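You operate a simulated robot arm through the tools that you are given. There is no shell and no other tool.

You are at the controls of a simulated robot arm. One attempt, no reset.

JOB
Put things in order on the top of the wooden table. At the end: the red clay weight stands where the green cloth stood; the yellow tilt sensor from the top of the wooden table stands where the red clay weight stood; the white float is on the beige board; the green cloth stands where the white float stood; whatever was shut is shut again. Leave all else as you found it, and nothing knocked over.

Only the result counts: the job must be done as asked and must still hold three seconds after the hand-in. Knocking over, shifting, dropping, spilling or breaking anything else fails it. Flat cloth is picked up by pressing the open fingertips on it (5 to 10 N) and closing them slowly along it; thin cloth reads only 2 to 8 mm in the jaws.

ROBOT AND FRAMES
A 6-joint arm with a two-finger parallel gripper, fixed in place. Base frame: the origin is at the foot of the arm, x ahead of it, y to its left, z up; the work surface is at about z = 0. Readings come in mm, degrees, newtons and seconds.
With the tool pointing down near the work surface it reaches from about 160 to 420 mm from the base axis. Its first joint turns from -66.0 to 66.0 degrees. Payload 1.57 kg.
The TCP is the grasp point between the finger pads, 30 mm short of the fingertips. In the tool frame z runs along the fingers and y along their closing line. The gripper opens to 80 mm. The fingers are 17 mm wide and 12 mm thick; the gripper's body (40 by 82 mm) begins 80 mm behind the TCP.
Orientation is that of the tool frame in the base frame, as [roll, pitch, yaw] about the fixed x, y, z axes, in that order (R = Rz(yaw) Ry(pitch) Rx(roll)). With the fingers straight down and closing along the base's y, the tool's x points along the base's -x, its y along +y and its z along -z.

CONTROLS
- The arm moves only by the tool arm_command. Its argument "commands" is a list of rows, each a list of 2 entries, a list of its own where there are three numbers: the shift along the tool's x, y, z in mm, then the turn, a rotation vector about the tool's x, y, z in degrees. In form: [[[tx, ty, tz], [wx, wy, wz]], ...]. A call has 1 to 20 rows; each row is the pose to reach, as a shift and turn from the pose commanded when the call began, along the tool's axes at that moment. "jaw" is the gripper command, from -1 (shut) to 1 (fully open), values between in proportion, set as the call begins (left out, the last holds). Rows are played at 5 a second. More than 50 mm and 8.6 degrees between two rows, or a gripper value outside its range, and nothing of the call is played. Where a pose cannot be reached the arm comes as near as it can. A force on the tool above 40 N (or 10 N above the force at the start of the call, whichever is more), or a blocked arm, ends the call early, and 0.2 s more pass. The fingers move at their own pace (about 153 mm/s each) and stop on an object; they squeeze with about 43 N. The grip force told is the motor's: it shows also when the fingers shut on nothing. Time passes only in rows, and 0.2 s behind the last, so rows that repeat a pose let the fingers close. It gives the time, the measured TCP pose, the force on the tool (base axes), the opening and the grip force at its end, in the units of the frame above (readings bear some noise), with the torque about the TCP (base axes, N m) and any sound that the robot's microphone picked up.
- Cameras (640 x 400 px; columns grow to the right, rows downward): "scene" is fixed at [47.9, -329.5, 418.6]; the picture's right is [0.83, -0.55, 0.00], its down [-0.34, -0.51, -0.79] and it looks along [0.43, 0.66, -0.62] (base axes); focal length 222 px, centre (320, 200). "wrist" rides on the gripper at [72, -7, -122] in the tool frame; the picture's right is [0.09, 1.00, 0.00], its down [-0.84, 0.08, -0.54] and it looks along [-0.54, 0.05, 0.84] (tool axes); focal length 238 px, centre (320, 200). There is no depth. A picture from a camera that has moved, and an enlarged one, comes with that camera's place and axes in the base frame and with its lens.
- grab_frame(camera): a new picture of that camera. The clock stands still meanwhile.
- zoom(camera, box): a new picture of the part [left, top, right, bottom] of that camera's present view, enlarged. The clock stands still meanwhile.
- close_job(): hands the job in; it is judged then, once.

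Nothing tells you positions but the pictures and the camera data. Unless the task says otherwise, let go and move clear before handing in.

The tools are called as name(argument=value, ...) on one line, values as JSON. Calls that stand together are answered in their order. arm_command: Moves the arm, as the interface text tells. Its arguments: {"type":"object","properties":{"commands":{"type":"array","items":{"type":"array"}},"jaw":{"type":"number"}},"required":["commands"]} The other tools are called the same way: grab_frame (camera) takes a picture; zoom (camera, box) takes an enlarged picture of a part of a camera's view; close_job () hands the job in.

At the start:

```text
time_s: 0.0
position: [226.7, 31.7, 281.9]
orientation: [-179.8, 0.1, 179.9]
wrist_force: [-0.1, -0.4, -0.3]
torque: [-0.01, -0.01, 0.0]
width: 79.8
gripper_force: 0.0
```

scene: 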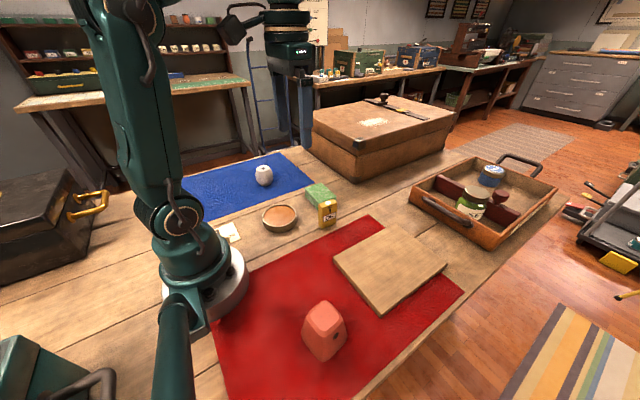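
wrist: 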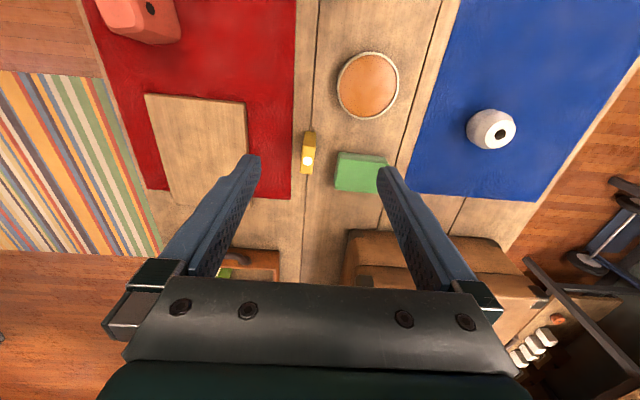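

I see a red weight on the red mat, a beige board, a yellow item standing by a green folded cloth, a white float on the blue mat, a round dish, a suitcase/box and a tray. I'll look closer before planning anything.

zoom(camera="scene", box=[160, 130, 480, 380])

zoom(camera="scene", box=[240, 150, 360, 250])

zoom(camera="wrist", box=[80, 0, 560, 300])

zoom(camera="scene", box=[390, 130, 580, 260])

```text
1.60 times, centred on (320, 255) of scene
camera zoom: at [47.9, -329.5, 418.6], right [0.83, -0.55, 0.0], down [-0.34, -0.51, -0.79], along [0.43, 0.66, -0.62], focal length 356 px, centre (320, 112)
```

zoom: 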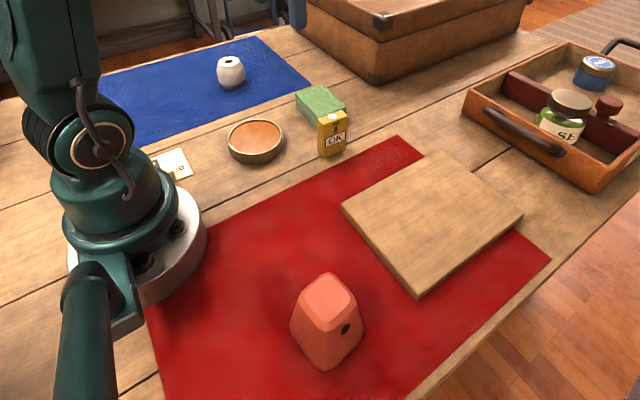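

```text
4.00 times, centred on (300, 200) of scene
camera zoom: at [47.9, -329.5, 418.6], right [0.83, -0.55, 0.0], down [-0.34, -0.51, -0.79], along [0.43, 0.66, -0.62], focal length 889 px, centre (400, 200)
```

zoom: 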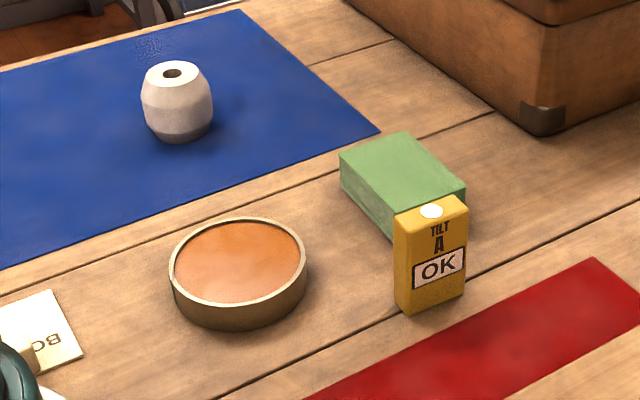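

```text
1.33 times, centred on (320, 150) of wrist
camera zoom: at [154.5, 26.3, 403.8], right [-0.09, 1.0, 0.0], down [0.84, 0.08, 0.54], along [0.54, 0.05, -0.84], focal length 318 px, centre (320, 267)
```

zoom: 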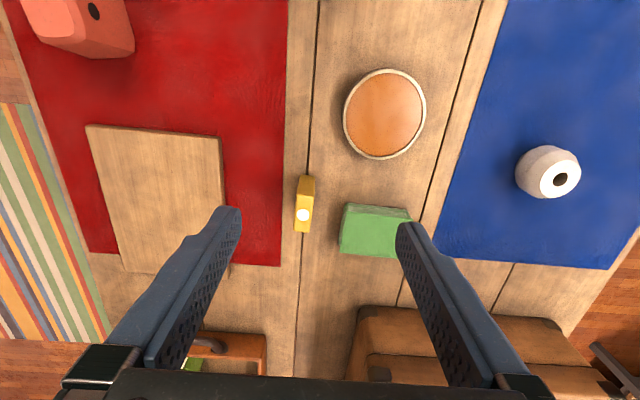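

```text
3.08 times, centred on (485, 195) of scene
camera zoom: at [47.9, -329.5, 418.6], right [0.83, -0.55, 0.0], down [-0.34, -0.51, -0.79], along [0.43, 0.66, -0.62], focal length 684 px, centre (-188, 215)
```

zoom: 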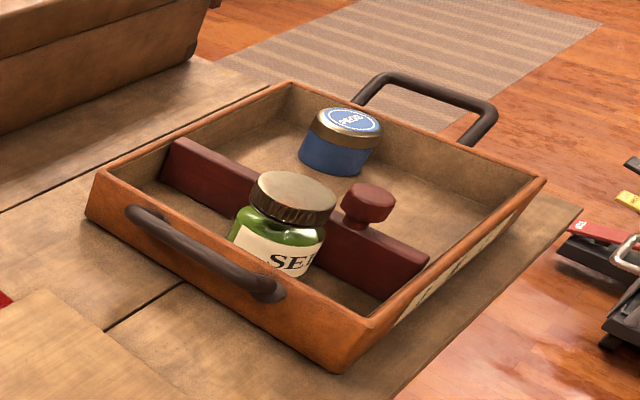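

I take the float to be near (235,300), the green cloth near (335,115), the tilt sensor near (294,15), the weight near (139,-200), and the board to span about x 240–430, y -232 to -88. I'll move the wrist camera towards the float first for a closer look.

arm_command(commands=[[[5, 25, 8], [0, 0, 0]], [[10, 50, 16], [0, 0, 0]], [[15, 75, 24], [0, 0, 0]], [[20, 100, 32], [0, 0, 0]], [[25, 125, 40], [0, 0, 0]], [[28, 150, 50], [0, 0, 0]], [[32, 175, 60], [0, 0, 0]], [[36, 200, 70], [0, 0, 0]], [[36, 200, 70], [0, 0, 0]]], jaw=1)

```text
time_s: 2.0
position: [191.7, 229.7, 210.2]
orientation: [-179.9, 0.1, 179.9]
wrist_force: [0.0, -0.5, 0.3]
torque: [0.02, -0.01, 0.01]
width: 79.9
gripper_force: 0.1
```

The move went as planned. I'll take pictures from both cameras to fix the float's place and size.

grab_frame(camera="wrist")

grab_frame(camera="scene")

```text
taken
camera wrist: at [119.3, 223.0, 332.7], right [-0.09, 1.0, 0.0], down [0.84, 0.08, 0.54], along [0.54, 0.05, -0.84], focal length 238 px, centre (320, 200)
```

wrist: 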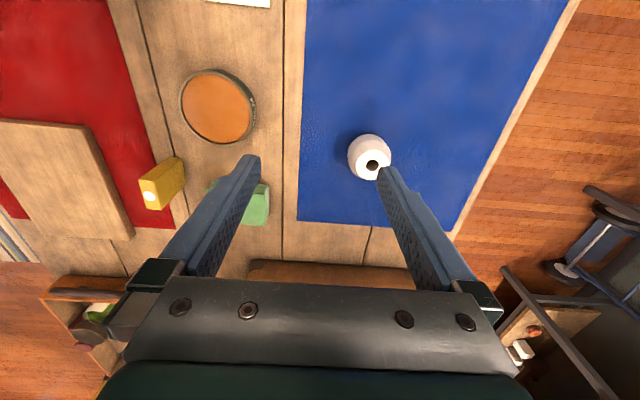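

```text
taken
```

scene: 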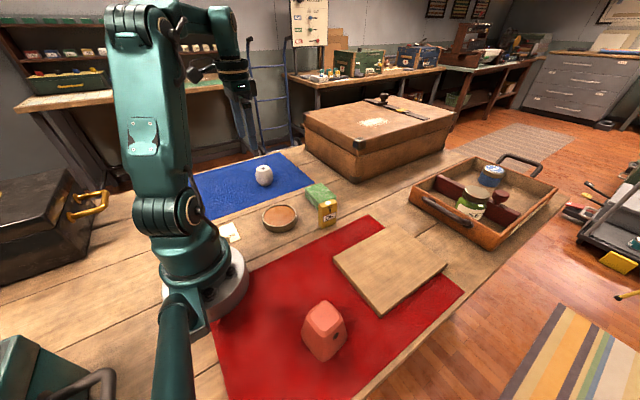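

The float's top centre comes out near (239.5,300.3) at z≈55, about 57 mm wide. I'll move above it and check the alignment before going down.

arm_command(commands=[[[-10, 14, 10], [0, 0, 0]], [[-20, 28, 20], [0, 0, 0]], [[-30, 42, 35], [0, 0, 0]], [[-40, 56, 55], [0, 0, 0]], [[-48, 70.7, 75], [0, 0, 0]], [[-48, 70.7, 92], [0, 0, 0]], [[-48, 70.7, 92], [0, 0, 0]]])

grab_frame(camera="wrist")

zoom(camera="scene", box=[200, 130, 328, 210])

```text
time_s: 3.6
position: [241.7, 301.4, 117.5]
orientation: [-180.0, 0.1, 179.9]
wrist_force: [0.3, 0.5, -0.2]
torque: [0.02, -0.02, 0.0]
width: 80.2
gripper_force: 0.0
```

```text
taken
camera wrist: at [168.7, 294.5, 241.4], right [-0.09, 1.0, 0.0], down [0.84, 0.08, 0.54], along [0.54, 0.05, -0.84], focal length 238 px, centre (320, 200)
```

wrist: 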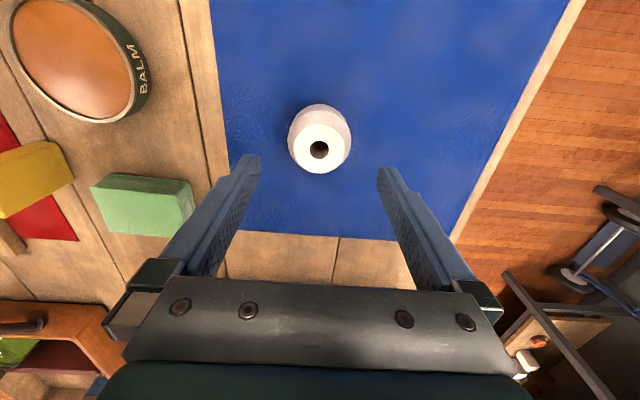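

```text
5.00 times, centred on (264, 170) of scene
camera zoom: at [47.9, -329.5, 418.6], right [0.83, -0.55, 0.0], down [-0.34, -0.51, -0.79], along [0.43, 0.66, -0.62], focal length 1112 px, centre (600, 350)
```

zoom: 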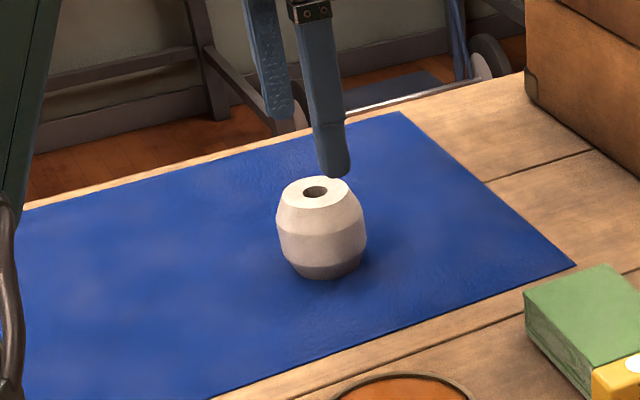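

The float is centred within 2–3 mm of the gripper axis. I'll go straight down to about z=36 with the jaws open, then close in a second call.

arm_command(commands=[[[1, -0.4, 15], [0, 0, 0]], [[2, -0.8, 30], [0, 0, 0]], [[2, -0.8, 45], [0, 0, 0]], [[2, -0.8, 60], [0, 0, 0]], [[2, -0.8, 72], [0, 0, 0]], [[2, -0.8, 82], [0, 0, 0]], [[2, -0.8, 82], [0, 0, 0]]])

grab_frame(camera="wrist")

zoom(camera="scene", box=[200, 130, 328, 210])

```text
time_s: 5.2
position: [238.1, 301.7, 39.6]
orientation: [-179.9, 0.1, 179.9]
wrist_force: [-0.6, 0.0, 0.3]
torque: [0.01, -0.04, -0.01]
width: 80.2
gripper_force: 0.1
```

```text
taken
camera wrist: at [164.7, 296.3, 160.3], right [-0.09, 1.0, 0.0], down [0.84, 0.08, 0.54], along [0.54, 0.05, -0.84], focal length 238 px, centre (320, 200)
```

wrist: 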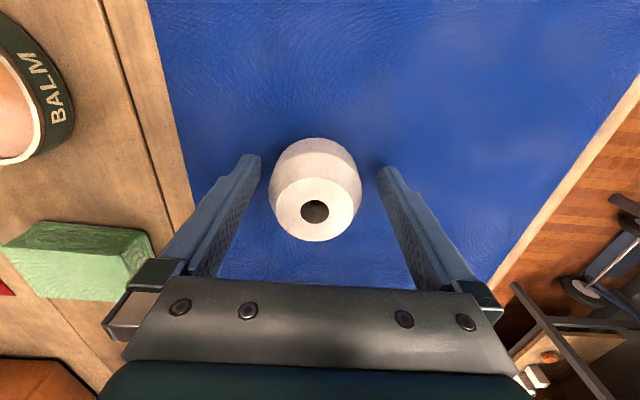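

```text
5.00 times, centred on (264, 170) of scene
camera zoom: at [47.9, -329.5, 418.6], right [0.83, -0.55, 0.0], down [-0.34, -0.51, -0.79], along [0.43, 0.66, -0.62], focal length 1112 px, centre (600, 350)
```

zoom: 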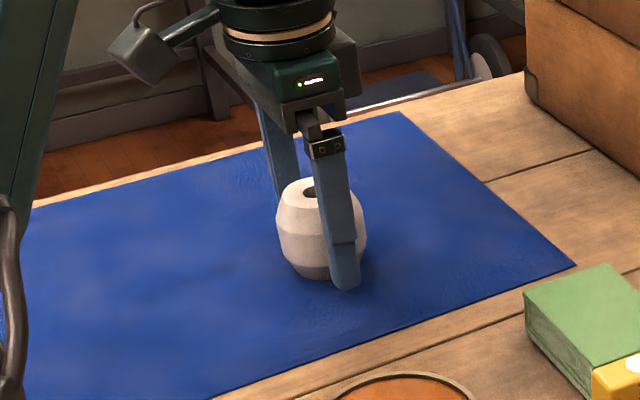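

The fingers straddle the float with room on both sides. I'll make a small correction, lower 3 mm and close gently.

arm_command(commands=[[[-1.5, -2, 3], [0, 0, 0]], [[-1.5, -2, 3], [0, 0, 0]]])

arm_command(commands=[[[0, 0, 0], [0, 0, 0]], [[0, 0, 0], [0, 0, 0]], [[0, 0, 0], [0, 0, 0]], [[0, 0, 0], [0, 0, 0]]], jaw=-1)

```text
time_s: 5.8
position: [238.2, 300.7, 35.7]
orientation: [-179.9, 0.0, 179.9]
wrist_force: [-0.3, 0.1, 0.9]
torque: [0.03, -0.02, -0.02]
width: 80.0
gripper_force: 0.0
```

```text
time_s: 6.8
position: [237.8, 299.4, 35.5]
orientation: [-179.9, 0.0, 179.9]
wrist_force: [-0.1, -0.2, -0.2]
torque: [-0.02, -0.01, 0.01]
width: 54.7
gripper_force: 43.1
```

The float is held at 54.7 mm. I'll lift it and check the grip before carrying it.

arm_command(commands=[[[0, 0, -8], [0, 0, 0]], [[0, 0, -20], [0, 0, 0]], [[0, 0, -35], [0, 0, 0]], [[0, 0, -55], [0, 0, 0]], [[0, 0, -75], [0, 0, 0]], [[0, 0, -95], [0, 0, 0]], [[0, 0, -110], [0, 0, 0]], [[0, 0, -120], [0, 0, 0]], [[0, 0, -120], [0, 0, 0]]])

grab_frame(camera="wrist")

zoom(camera="scene", box=[320, 200, 480, 340])

```text
time_s: 8.8
position: [238.6, 300.4, 155.7]
orientation: [-179.9, 0.1, 180.0]
wrist_force: [-0.9, -0.5, -0.7]
torque: [0.03, -0.03, 0.02]
width: 54.4
gripper_force: 43.4
```

```text
taken
camera wrist: at [165.3, 294.4, 277.5], right [-0.09, 1.0, 0.0], down [0.84, 0.08, 0.54], along [0.54, 0.05, -0.84], focal length 238 px, centre (320, 200)
```

wrist: 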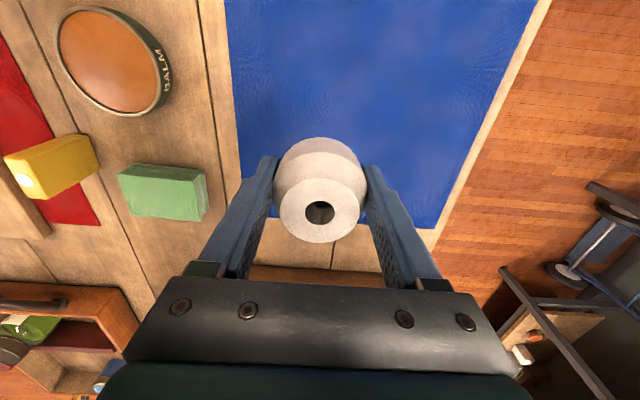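

```text
2.86 times, centred on (400, 270) of scene
camera zoom: at [47.9, -329.5, 418.6], right [0.83, -0.55, 0.0], down [-0.34, -0.51, -0.79], along [0.43, 0.66, -0.62], focal length 635 px, centre (91, 0)
```

zoom: 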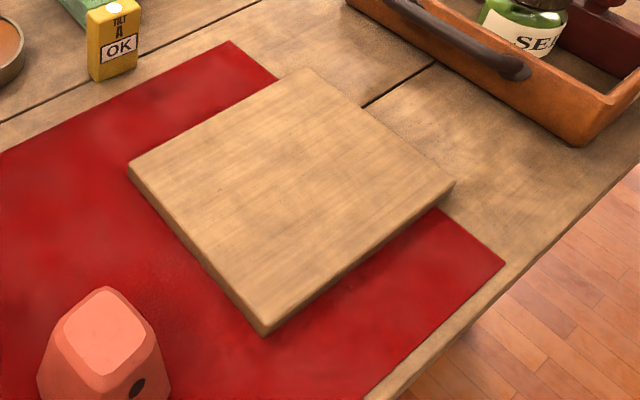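

The float is held upright with the wrist reading light. The board spans about x 241–435, y -232 to -86, so I'll carry the float over to (330,-160) at this height.

arm_command(commands=[[[-3, -15, 0], [0, 0, 0]], [[-8, -40, 0], [0, 0, 0]], [[-14, -70, 0], [0, 0, 0]], [[-20, -100, 0], [0, 0, 0]], [[-26, -130, 0], [0, 0, 0]], [[-32, -160, 0], [0, 0, 0]], [[-38, -190, 0], [0, 0, 0]], [[-44, -220, 0], [0, 0, 0]], [[-50, -250, 0], [0, 0, 0]], [[-56, -280, 0], [0, 0, 0]], [[-62, -310, 0], [0, 0, 0]], [[-68, -340, 0], [0, 0, 0]], [[-74, -370, 0], [0, 0, 0]], [[-80, -400, 0], [0, 0, 0]], [[-86, -430, 0], [0, 0, 0]], [[-90, -450, 0], [0, 0, 0]], [[-91.4, -460, 0], [0, 0, 0]], [[-91.4, -460, 0], [0, 0, 0]]])

grab_frame(camera="wrist")

grab_frame(camera="scene")

```text
time_s: 12.6
position: [330.2, -161.2, 153.6]
orientation: [-179.8, 0.1, 179.9]
wrist_force: [-0.5, -0.5, -0.9]
torque: [0.02, 0.0, -0.03]
width: 54.4
gripper_force: 42.9
```

```text
taken
camera wrist: at [257.0, -168.2, 276.0], right [-0.09, 1.0, 0.0], down [0.84, 0.08, 0.54], along [0.54, 0.05, -0.84], focal length 238 px, centre (320, 200)
```

wrist: 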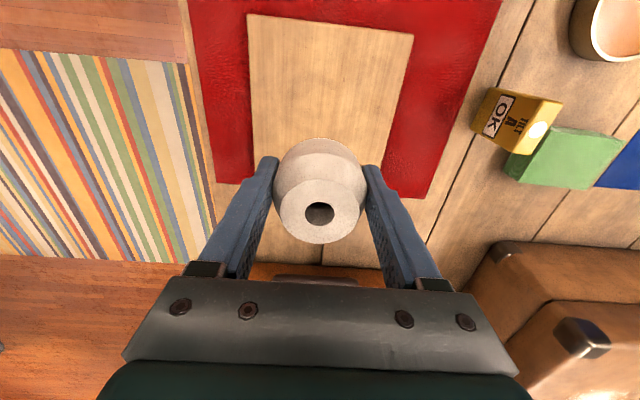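

```text
taken
```

scene: 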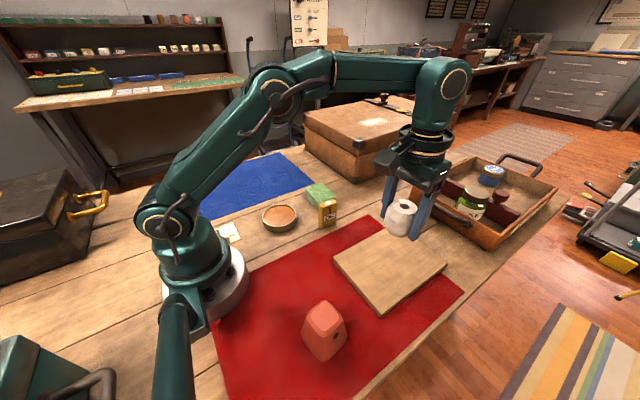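

The float hangs over the middle of the board with the arm clear of everything. I'll lower it to just above the board, then feel for contact in small steps.

arm_command(commands=[[[0, 0, 12], [0, 0, 0]], [[0, 0, 28], [0, 0, 0]], [[0, 0, 46], [0, 0, 0]], [[0, 0, 64], [0, 0, 0]], [[0, 0, 80], [0, 0, 0]], [[0, 0, 92], [0, 0, 0]], [[0, 0, 98], [0, 0, 0]], [[0, 0, 98], [0, 0, 0]]])

zoom(camera="scene", box=[320, 180, 480, 280])

```text
time_s: 14.4
position: [328.8, -158.4, 57.1]
orientation: [-180.0, 0.1, 179.9]
wrist_force: [0.6, 0.0, -0.6]
torque: [0.0, -0.03, -0.02]
width: 54.3
gripper_force: 42.6
```

```text
4.00 times, centred on (400, 230) of scene
camera zoom: at [47.9, -329.5, 418.6], right [0.83, -0.55, 0.0], down [-0.34, -0.51, -0.79], along [0.43, 0.66, -0.62], focal length 889 px, centre (0, 80)
```

zoom: 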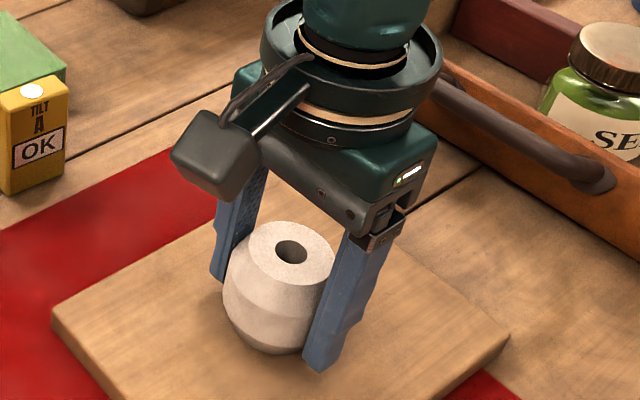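

Still no contact and the float hovers a little above the board. I'll step down slowly.

arm_command(commands=[[[0, 0, 2], [0, 0, 0]], [[0, 0, 4], [0, 0, 0]], [[0, 0, 4], [0, 0, 0]]])

arm_command(commands=[[[0, 0, 1], [0, 0, 0]], [[0, 0, 2], [0, 0, 0]], [[0, 0, 2], [0, 0, 0]]])

arm_command(commands=[[[0, 0, 0.7], [0, 0, 0]], [[0, 0, 1.5], [0, 0, 0]], [[0, 0, 1.5], [0, 0, 0]]])

```text
time_s: 15.2
position: [329.2, -160.0, 53.2]
orientation: [-179.9, 0.1, 179.9]
wrist_force: [-1.7, -1.4, 5.6]
torque: [0.03, 0.03, -0.01]
width: 54.4
gripper_force: 43.4
```

```text
time_s: 16.0
position: [330.7, -159.5, 53.4]
orientation: [-179.8, 0.3, -180.0]
wrist_force: [-3.8, -4.2, 33.4]
torque: [-0.14, 0.21, 0.01]
width: 54.8
gripper_force: 43.4
```

```text
time_s: 16.8
position: [330.0, -159.7, 51.0]
orientation: [-179.8, 0.1, 179.9]
wrist_force: [-5.7, -6.3, 33.9]
torque: [-0.15, 0.05, 0.02]
width: 54.6
gripper_force: 42.9
```

The float has touched the board and I pressed further than needed, with about 34 N on it. I'll ease up until the force is small before opening.

arm_command(commands=[[[0, 0, -1], [0, 0, 0]], [[0, 0, -2], [0, 0, 0]], [[0, 0, -2], [0, 0, 0]]])

```text
time_s: 17.6
position: [330.5, -158.7, 51.1]
orientation: [179.9, -0.1, 179.9]
wrist_force: [0.5, 0.0, -0.9]
torque: [0.01, 0.0, 0.02]
width: 54.5
gripper_force: 42.9
```

arm_command(commands=[[[0, 0, 0.5], [0, 0, 0]], [[0, 0, 0.5], [0, 0, 0]]])

```text
time_s: 18.2
position: [329.5, -160.2, 51.5]
orientation: [-179.9, 0.1, 179.9]
wrist_force: [0.2, 0.3, -0.5]
torque: [-0.05, 0.0, -0.05]
width: 54.5
gripper_force: 42.6
```

The force is back to the free-hanging value, so the float is within about a millimetre of the board. I'll take one more half-millimetre step.

arm_command(commands=[[[0, 0, 0.5], [0, 0, 0]], [[0, 0, 0.5], [0, 0, 0]]])

zoom(camera="scene", box=[320, 180, 480, 280])

```text
time_s: 18.8
position: [328.7, -159.7, 51.0]
orientation: [-180.0, 0.1, 180.0]
wrist_force: [-0.9, -0.5, -0.4]
torque: [0.0, -0.02, -0.01]
width: 54.4
gripper_force: 43.1
```

```text
4.00 times, centred on (400, 230) of scene
camera zoom: at [47.9, -329.5, 418.6], right [0.83, -0.55, 0.0], down [-0.34, -0.51, -0.79], along [0.43, 0.66, -0.62], focal length 889 px, centre (0, 80)
```

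zoom: 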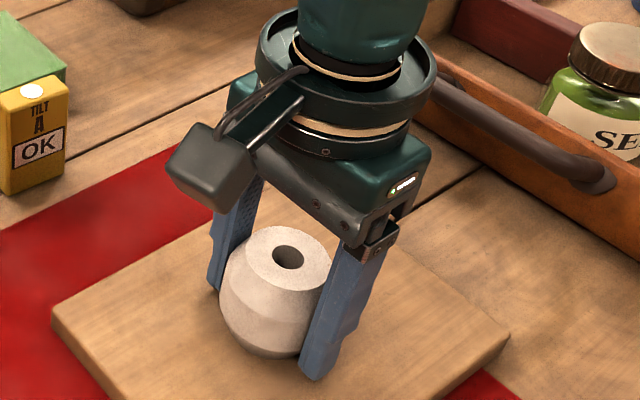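

arm_command(commands=[[[0, 0, 0.5], [0, 0, 0]], [[0, 0, 0.5], [0, 0, 0]]])

```text
time_s: 19.4
position: [329.0, -159.6, 50.8]
orientation: [-179.9, 0.2, 179.8]
wrist_force: [-0.8, -0.1, 2.1]
torque: [0.03, -0.02, 0.03]
width: 54.6
gripper_force: 42.7
```

The force has turned upward to 2 N, so the float is resting on the board. I'll open the jaws.

arm_command(commands=[[[0, 0, 0], [0, 0, 0]], [[0, 0, 0], [0, 0, 0]], [[0, 0, 0], [0, 0, 0]]], jaw=1)

grab_frame(camera="wrist")

```text
time_s: 20.2
position: [328.1, -161.2, 50.0]
orientation: [-179.9, 0.1, 179.9]
wrist_force: [0.0, -0.7, 0.1]
torque: [-0.02, 0.01, 0.02]
width: 80.2
gripper_force: 0.1
```

```text
taken
camera wrist: at [256.5, -166.2, 172.8], right [-0.09, 1.0, 0.0], down [0.84, 0.08, 0.54], along [0.54, 0.05, -0.84], focal length 238 px, centre (320, 200)
```

wrist: 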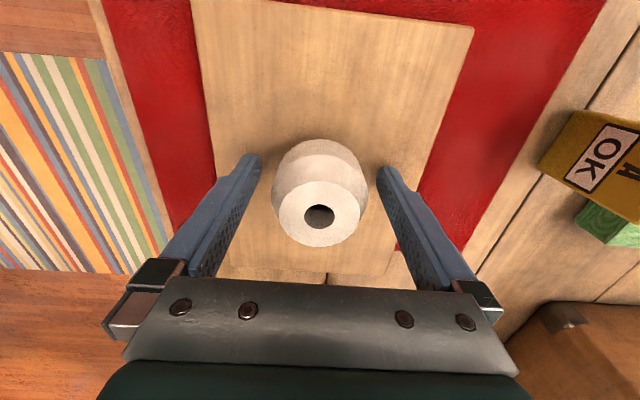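

The float stands upright on the board. I'll rise straight up and then move back to look at the cloth and the tilt sensor.

arm_command(commands=[[[0, 0, -15], [0, 0, 0]], [[0, 0, -35], [0, 0, 0]], [[0, 0, -60], [0, 0, 0]], [[0, 0, -90], [0, 0, 0]], [[0, 0, -120], [0, 0, 0]], [[15, 35, -140], [0, 0, 0]], [[30, 70, -150], [0, 0, 0]], [[45, 105, -155], [0, 0, 0]], [[60, 140, -155], [0, 0, 0]], [[72, 175, -155], [0, 0, 0]], [[80, 210, -155], [0, 0, 0]], [[84, 240, -155], [0, 0, 0]], [[84, 240, -155], [0, 0, 0]]])

grab_frame(camera="wrist")

grab_frame(camera="scene")

```text
time_s: 23.0
position: [246.8, 78.5, 205.0]
orientation: [-179.9, 0.1, 179.9]
wrist_force: [-0.3, 1.1, 0.8]
torque: [0.01, -0.02, -0.01]
width: 80.0
gripper_force: 0.1
```

```text
taken
camera wrist: at [175.3, 71.7, 327.6], right [-0.09, 1.0, 0.0], down [0.84, 0.08, 0.54], along [0.54, 0.05, -0.84], focal length 238 px, centre (320, 200)
```

wrist: 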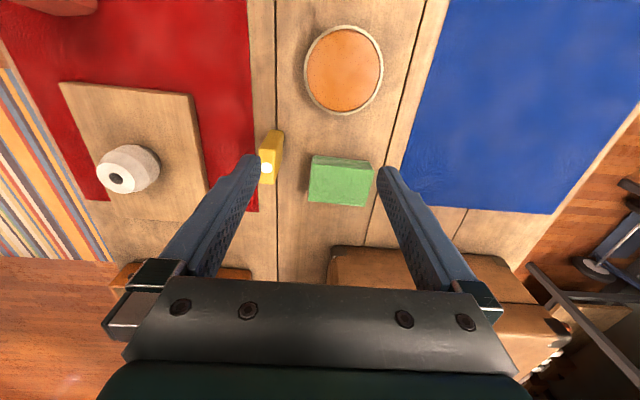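

```text
taken
```

scene: 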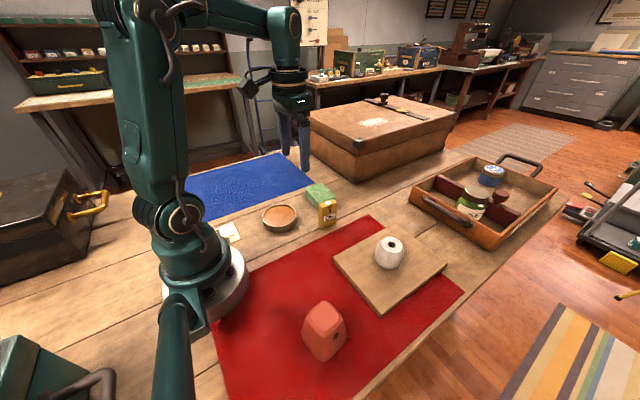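

The float stands well on the board. Now a closer look at the cloth and the tilt sensor from both cameras.

zoom(camera="wrist", box=[240, 110, 400, 230])

zoom(camera="scene", box=[280, 165, 360, 235])

```text
3.33 times, centred on (320, 170) of wrist
camera zoom: at [175.3, 71.7, 327.6], right [-0.09, 1.0, 0.0], down [0.84, 0.08, 0.54], along [0.54, 0.05, -0.84], focal length 794 px, centre (320, 300)
```

zoom: 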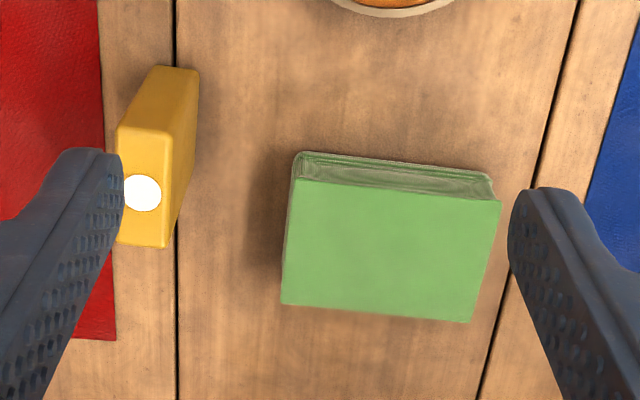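

```text
5.71 times, centred on (320, 200) of scene
camera zoom: at [47.9, -329.4, 418.6], right [0.83, -0.55, 0.0], down [-0.34, -0.51, -0.79], along [0.43, 0.66, -0.62], focal length 1270 px, centre (320, 200)
```

zoom: 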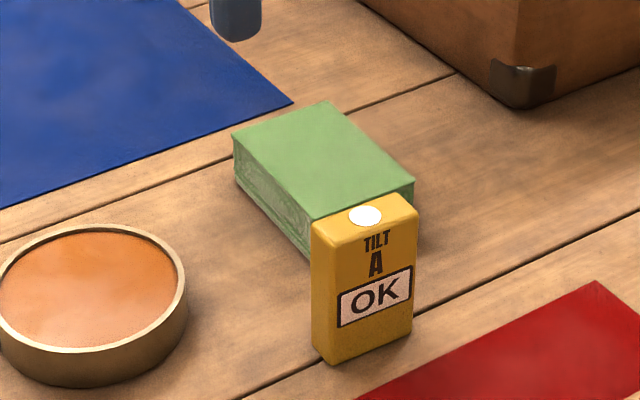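

The cloth is a folded block about 62 mm (x 310–372) by 86 mm (y 73–160) and 27 mm high, centred near (341,116). I'll turn the gripper to close along x (yaw -90) and go above it.

arm_command(commands=[[[-9, 4, 0], [0, 0, -8.2]], [[-18, 8, 0], [0, 0, -16.4]], [[-27, 12, 0], [0, 0, -24.6]], [[-36, 16, 0], [0, 0, -32.8]], [[-45, 20, 10], [0, 0, -41.0]], [[-54, 24, 20], [0, 0, -49.2]], [[-63, 28, 30], [0, 0, -57.4]], [[-72, 31, 40], [0, 0, -65.6]], [[-80, 34, 50], [0, 0, -73.8]], [[-88, 36, 60], [0, 0, -82]], [[-94, 37.5, 70], [0, 0, -90]], [[-94, 37.5, 80], [0, 0, -90]], [[-94, 37.5, 80], [0, 0, -90]]], jaw=1)

grab_frame(camera="wrist")

grab_frame(camera="scene")

```text
time_s: 25.8
position: [338.5, 115.9, 123.1]
orientation: [-179.8, -0.1, -90.0]
wrist_force: [-0.1, -0.3, 0.0]
torque: [-0.01, -0.03, 0.04]
width: 79.9
gripper_force: 0.0
```

```text
taken
camera wrist: at [345.7, 44.8, 246.4], right [-1.0, -0.09, 0.0], down [-0.08, 0.84, 0.54], along [-0.05, 0.54, -0.84], focal length 238 px, centre (320, 200)
```

wrist: 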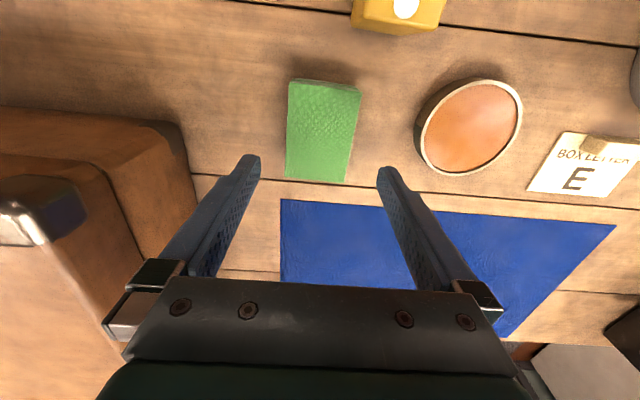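

```text
taken
```

scene: 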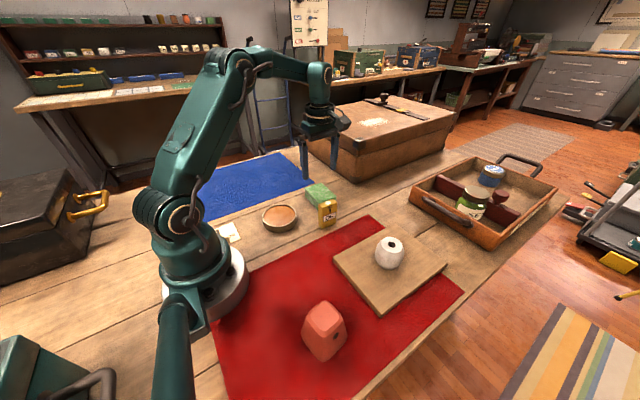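

zoom(camera="wrist", box=[240, 60, 400, 200])

```text
2.86 times, centred on (320, 130) of wrist
camera zoom: at [345.7, 44.8, 246.4], right [-1.0, -0.09, 0.0], down [-0.08, 0.84, 0.54], along [-0.05, 0.54, -0.84], focal length 681 px, centre (320, 400)
```

zoom: 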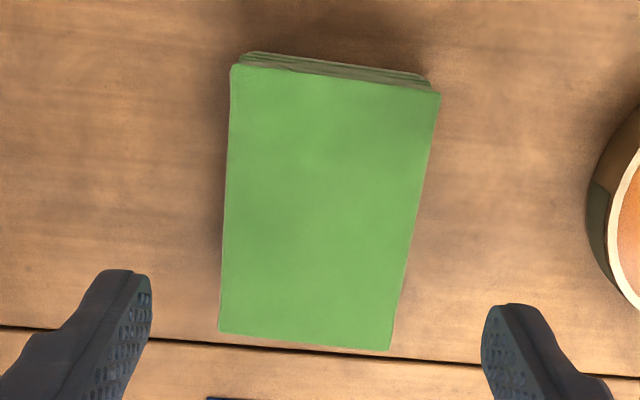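

The cloth is centred on the gripper axis at about (339,117), and both fingers clear it by roughly 9 mm. I'll go down to fingertips just above the table.

arm_command(commands=[[[0, 0, 15], [0, 0, 0]], [[0, 0, 30], [0, 0, 0]], [[0, 0, 45], [0, 0, 0]], [[0, 0, 60], [0, 0, 0]], [[0, 0, 72], [0, 0, 0]], [[0, 0, 82], [0, 0, 0]], [[0, 0, 88], [0, 0, 0]], [[0, 0, 88], [0, 0, 0]]])

grab_frame(camera="wrist")

zoom(camera="scene", box=[280, 165, 360, 235])

```text
time_s: 27.6
position: [340.3, 117.4, 36.4]
orientation: [-179.8, 0.0, -90.1]
wrist_force: [0.7, -0.4, -0.1]
torque: [0.02, 0.0, -0.01]
width: 79.8
gripper_force: 0.0
```

```text
taken
camera wrist: at [347.1, 46.1, 158.8], right [-1.0, -0.09, 0.0], down [-0.08, 0.84, 0.54], along [-0.05, 0.54, -0.84], focal length 238 px, centre (320, 200)
```

wrist: 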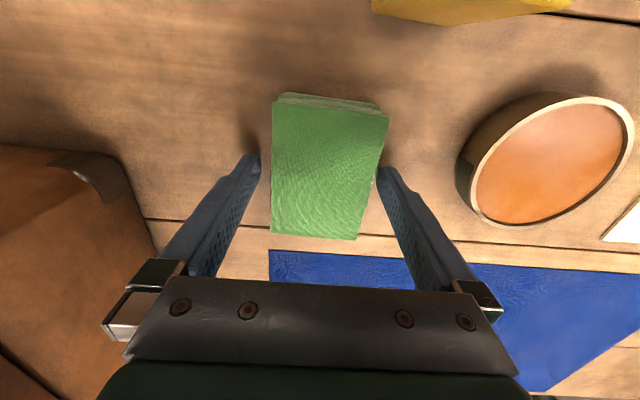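

```text
5.71 times, centred on (320, 200) of scene
camera zoom: at [47.9, -329.5, 418.6], right [0.83, -0.55, 0.0], down [-0.34, -0.51, -0.79], along [0.43, 0.66, -0.62], focal length 1270 px, centre (320, 200)
```

zoom: 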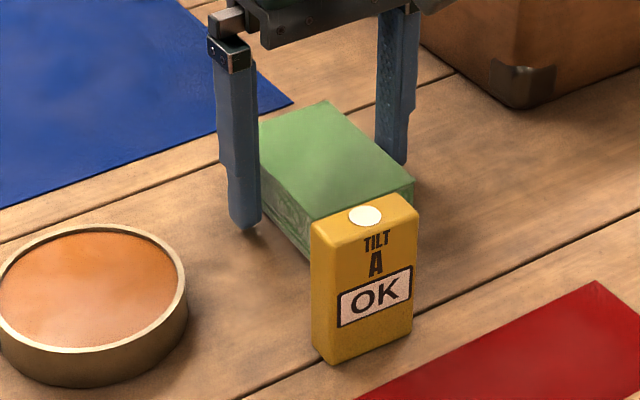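

The fingers straddle the cloth cleanly. I'll lower 3 mm more and close in stages to see how soft the stack is.

arm_command(commands=[[[0, 0, 1.5], [0, 0, 0]], [[0, 0, 3], [0, 0, 0]], [[0, 0, 3], [0, 0, 0]]], jaw=0.65)

arm_command(commands=[[[0, 0, 0], [0, 0, 0]], [[0, 0, 0], [0, 0, 0]], [[0, 0, 0], [0, 0, 0]]], jaw=0.45)

grab_frame(camera="wrist")

```text
time_s: 28.4
position: [340.5, 117.8, 33.0]
orientation: [-179.9, -0.1, -90.1]
wrist_force: [0.7, 0.7, -0.3]
torque: [-0.05, 0.02, -0.02]
width: 65.9
gripper_force: 0.0
```

```text
time_s: 29.2
position: [340.5, 117.6, 33.6]
orientation: [-179.9, -0.2, -90.1]
wrist_force: [-0.5, 0.6, 0.2]
torque: [-0.02, 0.01, 0.01]
width: 60.8
gripper_force: 42.9
```

```text
taken
camera wrist: at [347.0, 45.6, 155.9], right [-1.0, -0.09, 0.0], down [-0.08, 0.84, 0.54], along [-0.05, 0.54, -0.84], focal length 238 px, centre (320, 200)
```

wrist: 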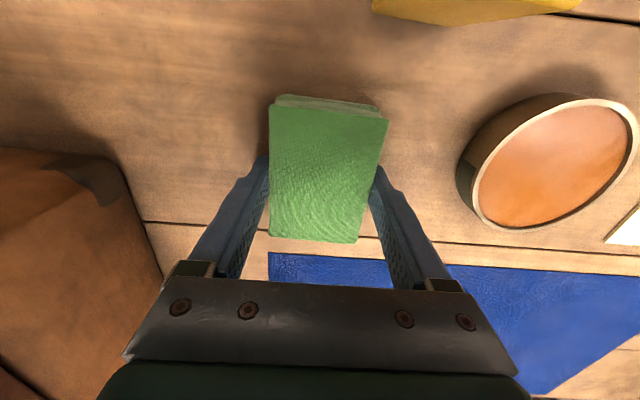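

The stack is firm: it reads 60.8 mm at 43 N. I'll lift it slowly and check that it comes along whole.

arm_command(commands=[[[0, 0, -3], [0, 0, 0]], [[0, 0, -8], [0, 0, 0]], [[0, 0, -15], [0, 0, 0]], [[0, 0, -25], [0, 0, 0]], [[0, 0, -40], [0, 0, 0]], [[0, 0, -55], [0, 0, 0]], [[0, 0, -70], [0, 0, 0]], [[0, 0, -85], [0, 0, 0]], [[0, 0, -95], [0, 0, 0]], [[0, 0, -95], [0, 0, 0]]], jaw=-1)

grab_frame(camera="wrist")

grab_frame(camera="scene")

```text
time_s: 31.4
position: [340.1, 117.8, 130.3]
orientation: [-179.9, -0.1, -90.1]
wrist_force: [0.0, 0.6, -0.5]
torque: [0.03, -0.04, 0.01]
width: 60.9
gripper_force: 42.6
```

```text
taken
camera wrist: at [345.2, 45.5, 252.3], right [-1.0, -0.09, 0.0], down [-0.08, 0.84, 0.54], along [-0.05, 0.54, -0.84], focal length 238 px, centre (320, 200)
```

wrist: 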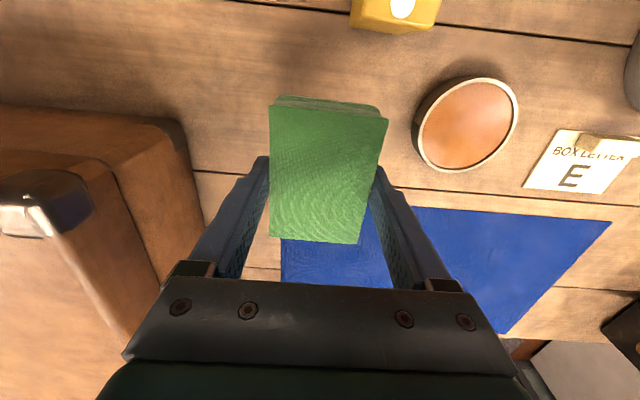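

```text
taken
```

scene: 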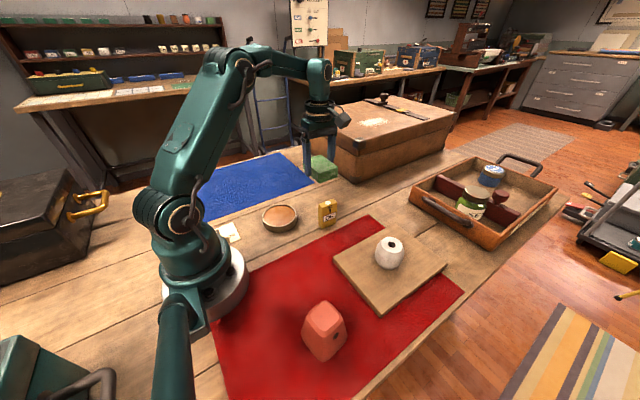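

The cloth came up whole. I'll carry it to the float's old place, TCP at about (239.5,301).

arm_command(commands=[[[-10, 5, 0], [0, 0, 0]], [[-30, 16, 0], [0, 0, 0]], [[-52, 28, 0], [0, 0, 0]], [[-74, 40, 0], [0, 0, 0]], [[-96, 52, 0], [0, 0, 0]], [[-118, 64, 0], [0, 0, 0]], [[-140, 76, 0], [0, 0, 0]], [[-160, 87, 0], [0, 0, 0]], [[-175, 96, 0], [0, 0, 0]], [[-183.4, 100, 0], [0, 0, 0]], [[-183.4, 100, 0], [0, 0, 0]]])

grab_frame(camera="wrist")

zoom(camera="scene", box=[200, 110, 328, 210])

```text
time_s: 33.8
position: [238.7, 301.0, 128.4]
orientation: [-179.9, -0.1, -90.0]
wrist_force: [0.0, -0.2, -0.4]
torque: [0.02, 0.02, -0.02]
width: 60.6
gripper_force: 42.8
```

```text
taken
camera wrist: at [244.5, 229.9, 250.7], right [-1.0, -0.09, 0.0], down [-0.08, 0.84, 0.54], along [-0.05, 0.54, -0.84], focal length 238 px, centre (320, 200)
```

wrist: 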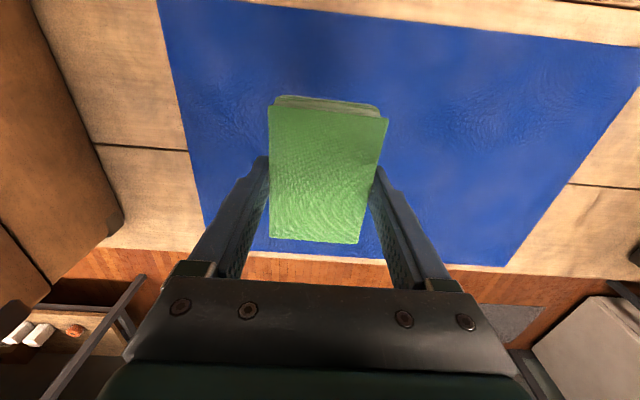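

```text
4.00 times, centred on (264, 160) of scene
camera zoom: at [47.9, -329.5, 418.6], right [0.83, -0.55, 0.0], down [-0.34, -0.51, -0.79], along [0.43, 0.66, -0.62], focal length 889 px, centre (544, 360)
```

zoom: 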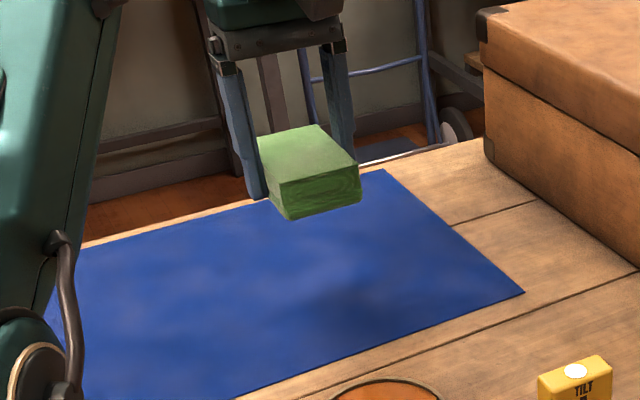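

The cloth hangs over the float's old place. I'll lower to just above the mat and then feel for contact one step at a time.

arm_command(commands=[[[0, 0, 12], [0, 0, 0]], [[0, 0, 28], [0, 0, 0]], [[0, 0, 45], [0, 0, 0]], [[0, 0, 62], [0, 0, 0]], [[0, 0, 76], [0, 0, 0]], [[0, 0, 86], [0, 0, 0]], [[0, 0, 91], [0, 0, 0]], [[0, 0, 91], [0, 0, 0]]])

```text
time_s: 35.6
position: [239.9, 301.0, 37.7]
orientation: [-180.0, -0.1, -90.1]
wrist_force: [-0.1, 0.1, -1.3]
torque: [0.01, 0.03, 0.01]
width: 60.7
gripper_force: 42.9
```

arm_command(commands=[[[0, 0, 1], [0, 0, 0]], [[0, 0, 1], [0, 0, 0]]])

```text
time_s: 36.2
position: [239.2, 300.6, 36.0]
orientation: [-179.9, -0.1, -90.2]
wrist_force: [-0.4, -0.4, 0.3]
torque: [-0.01, 0.02, 0.06]
width: 61.0
gripper_force: 43.0
```

No clear contact yet. I'll take another 1 mm step.

arm_command(commands=[[[0, 0, 1], [0, 0, 0]], [[0, 0, 1], [0, 0, 0]]])

```text
time_s: 36.8
position: [240.4, 300.8, 35.5]
orientation: [-179.9, 0.0, -90.1]
wrist_force: [-1.3, 0.0, -0.9]
torque: [-0.01, -0.02, -0.02]
width: 60.6
gripper_force: 43.2
```

arm_command(commands=[[[0, 0, 1], [0, 0, 0]], [[0, 0, 1], [0, 0, 0]]])

```text
time_s: 37.4
position: [240.0, 300.6, 34.0]
orientation: [180.0, -0.1, -90.2]
wrist_force: [-0.2, -0.3, -1.2]
torque: [0.0, -0.02, -0.03]
width: 60.6
gripper_force: 43.4
```

Still hanging free at about z=34. I'll take another small step.

arm_command(commands=[[[0, 0, 0.7], [0, 0, 0]], [[0, 0, 0.7], [0, 0, 0]]])

zoom(camera="scene", box=[224, 130, 304, 200])

```text
time_s: 38.0
position: [240.2, 300.7, 34.3]
orientation: [-179.9, 0.0, -90.1]
wrist_force: [0.4, -0.8, -0.7]
torque: [-0.01, 0.02, 0.01]
width: 60.7
gripper_force: 43.1
```

```text
5.71 times, centred on (264, 165) of scene
camera zoom: at [47.9, -329.5, 418.6], right [0.83, -0.55, 0.0], down [-0.34, -0.51, -0.79], along [0.43, 0.66, -0.62], focal length 1270 px, centre (640, 400)
```

zoom: 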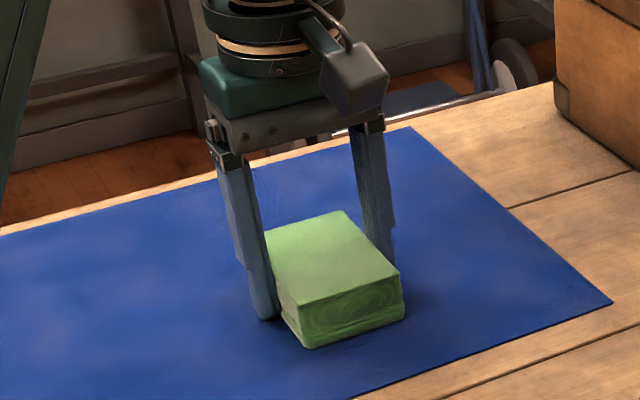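

arm_command(commands=[[[0, 0, 0.8], [0, 0, 0]], [[0, 0, 0.8], [0, 0, 0]]])

```text
time_s: 38.6
position: [240.2, 300.4, 32.8]
orientation: [-179.9, -0.1, -90.1]
wrist_force: [-5.7, -3.7, 15.0]
torque: [-0.16, 0.28, -0.02]
width: 60.9
gripper_force: 43.3
```

Contact: about 15 N upward. I'll ease off half a millimetre before letting go.

arm_command(commands=[[[0, 0, -0.5], [0, 0, 0]], [[0, 0, -0.5], [0, 0, 0]]])

```text
time_s: 39.2
position: [240.4, 300.5, 32.8]
orientation: [-179.9, 0.0, -90.0]
wrist_force: [-4.9, -2.7, 15.8]
torque: [-0.18, 0.28, -0.04]
width: 60.7
gripper_force: 42.6
```

arm_command(commands=[[[0, 0, -0.6], [0, 0, 0]], [[0, 0, -0.6], [0, 0, 0]]])

```text
time_s: 39.8
position: [240.6, 300.8, 32.6]
orientation: [-179.9, 0.0, -90.1]
wrist_force: [-0.2, 0.1, -0.6]
torque: [0.03, -0.01, 0.03]
width: 60.9
gripper_force: 42.9
```

The cloth is now within half a millimetre of the mat with no load. I'll open the jaws and look.

arm_command(commands=[[[0, 0, 0], [0, 0, 0]], [[0, 0, 0], [0, 0, 0]], [[0, 0, 0], [0, 0, 0]]], jaw=1)

grab_frame(camera="wrist")

```text
time_s: 40.6
position: [241.0, 300.4, 34.2]
orientation: [-179.8, -0.1, -90.1]
wrist_force: [0.4, -0.7, 0.2]
torque: [-0.04, -0.02, 0.02]
width: 80.2
gripper_force: 0.0
```

```text
taken
camera wrist: at [246.7, 229.3, 156.5], right [-1.0, -0.09, 0.0], down [-0.08, 0.84, 0.54], along [-0.05, 0.54, -0.84], focal length 238 px, centre (320, 200)
```

wrist: 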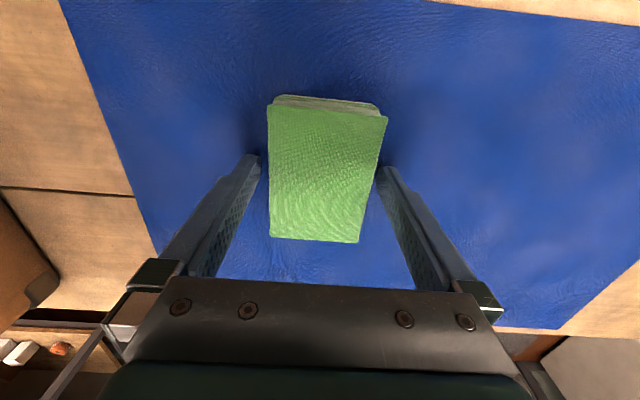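

The cloth sits squarely at the float's old place. I'll lift straight off, then swing round to look at the red weight.

arm_command(commands=[[[0, 0, -12], [0, 0, 0]], [[0, 0, -30], [0, 0, 0]], [[0, 0, -60], [0, 0, 0]], [[0, 0, -95], [0, 0, 0]], [[0, 0, -130], [0, 0, 0]], [[0, 0, -155], [0, 0, 0]], [[0, 0, -165], [0, 0, 0]]])

arm_command(commands=[[[33.7, -22.1, 0], [0, 0, 8.06]], [[68.7, -40.2, 0], [0, 0, 16.11]], [[104.5, -53.9, 0], [0, 0, 24.17]], [[140.7, -63.4, 0], [0, 0, 32.22]], [[176.6, -68.7, 0], [0, 0, 40.28]], [[211.9, -69.8, 0], [0, 0, 48.33]], [[246.2, -67.1, 0], [0, 0, 56.39]], [[278.9, -60.8, 0], [0, 0, 64.44]], [[309.7, -51.2, 0], [0, 0, 72.5]], [[338.3, -38.5, 0], [0, 0, 80.56]], [[364.4, -23.1, 0], [0, 0, 88.61]], [[387.8, -5.4, 0], [0, 0, 96.67]], [[408.2, 14.2, 0], [0, 0, 104.72]], [[425.6, 35.2, 0], [0, 0, 112.78]], [[439.9, 57.4, 0], [0, 0, 120.83]], [[451, 80.2, 0], [0, 0, 128.89]], [[458.9, 103.3, 0], [0, 0, 136.94]], [[463.8, 126.2, 0], [0, 0, 145]], [[463.8, 126.2, 0], [0, 0, 145]]])

grab_frame(camera="wrist")

grab_frame(camera="scene")

```text
time_s: 42.2
position: [233.2, 289.8, 194.5]
orientation: [-179.8, -0.1, -90.1]
wrist_force: [0.3, 0.1, 0.1]
torque: [0.03, -0.02, -0.01]
width: 79.9
gripper_force: 0.0
out of reach, approached as far as the arm can: row 6, 7
```

```text
time_s: 46.2
position: [107.0, -173.3, 192.9]
orientation: [180.0, 0.1, 124.7]
wrist_force: [0.5, 0.5, 0.8]
torque: [0.04, -0.01, 0.0]
width: 80.4
gripper_force: 0.1
```

```text
taken
camera wrist: at [59.5, -117.6, 314.5], right [0.76, 0.64, 0.0], down [0.54, -0.64, 0.54], along [0.35, -0.42, -0.84], focal length 238 px, centre (320, 200)
```

wrist: 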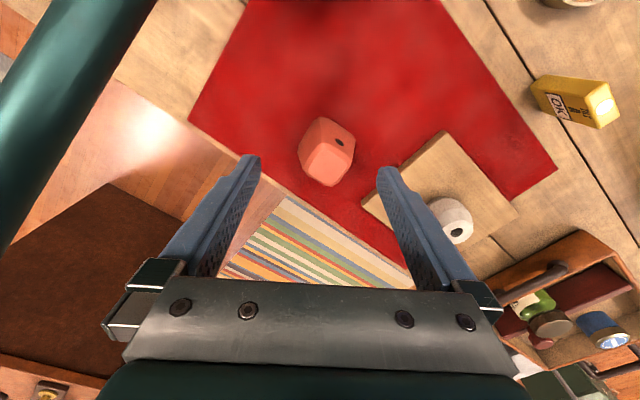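

```text
taken
```

scene: 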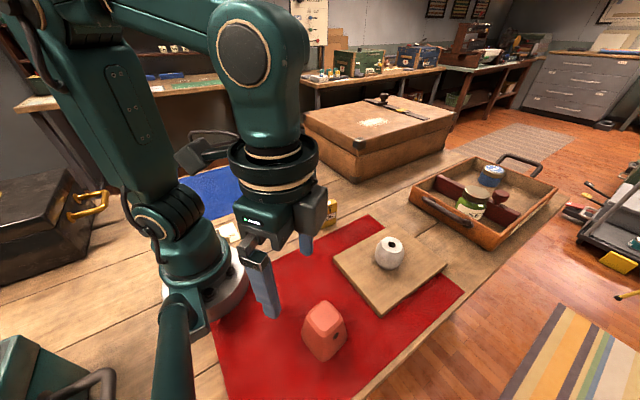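

The swing went fine; the upper lift was slightly shortened by reach, with no contact. I'll look closely at the weight now.

zoom(camera="wrist", box=[270, 95, 390, 205])

zoom(camera="scene", box=[280, 280, 370, 370])

zoom(camera="scene", box=[120, 250, 280, 400])

```text
3.64 times, centred on (330, 150) of wrist
camera zoom: at [59.5, -117.6, 314.5], right [0.76, 0.64, 0.0], down [0.54, -0.64, 0.54], along [0.35, -0.42, -0.84], focal length 867 px, centre (284, 382)
```

zoom: 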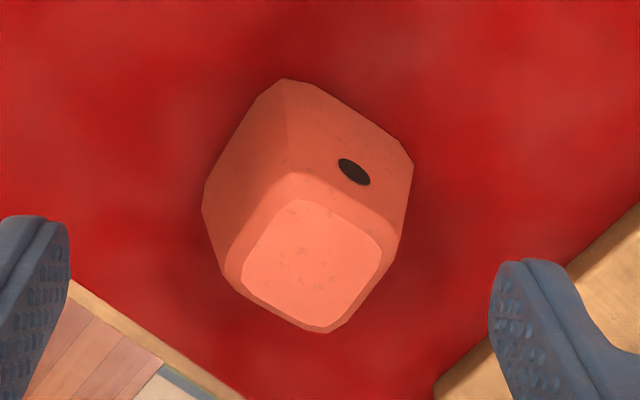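

```text
4.44 times, centred on (325, 325) of scene
camera zoom: at [47.9, -329.5, 418.6], right [0.83, -0.55, 0.0], down [-0.34, -0.51, -0.79], along [0.43, 0.66, -0.62], focal length 988 px, centre (298, -356)
```

zoom: 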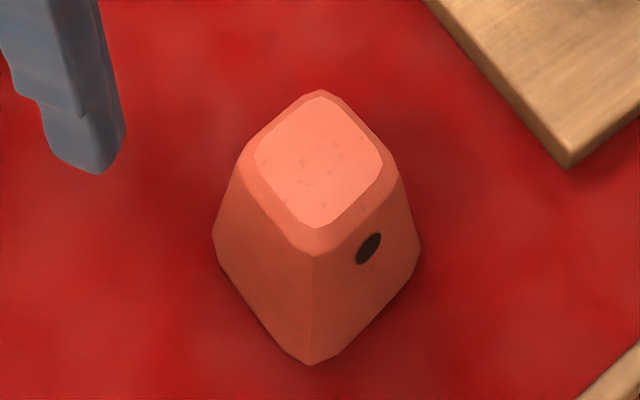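

```text
2.67 times, centred on (200, 325) of scene
camera zoom: at [47.9, -329.5, 418.6], right [0.83, -0.55, 0.0], down [-0.34, -0.51, -0.79], along [0.43, 0.66, -0.62], focal length 593 px, centre (640, -133)
```

zoom: 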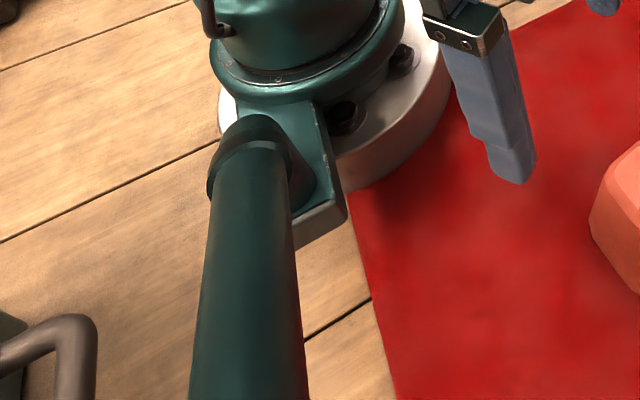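

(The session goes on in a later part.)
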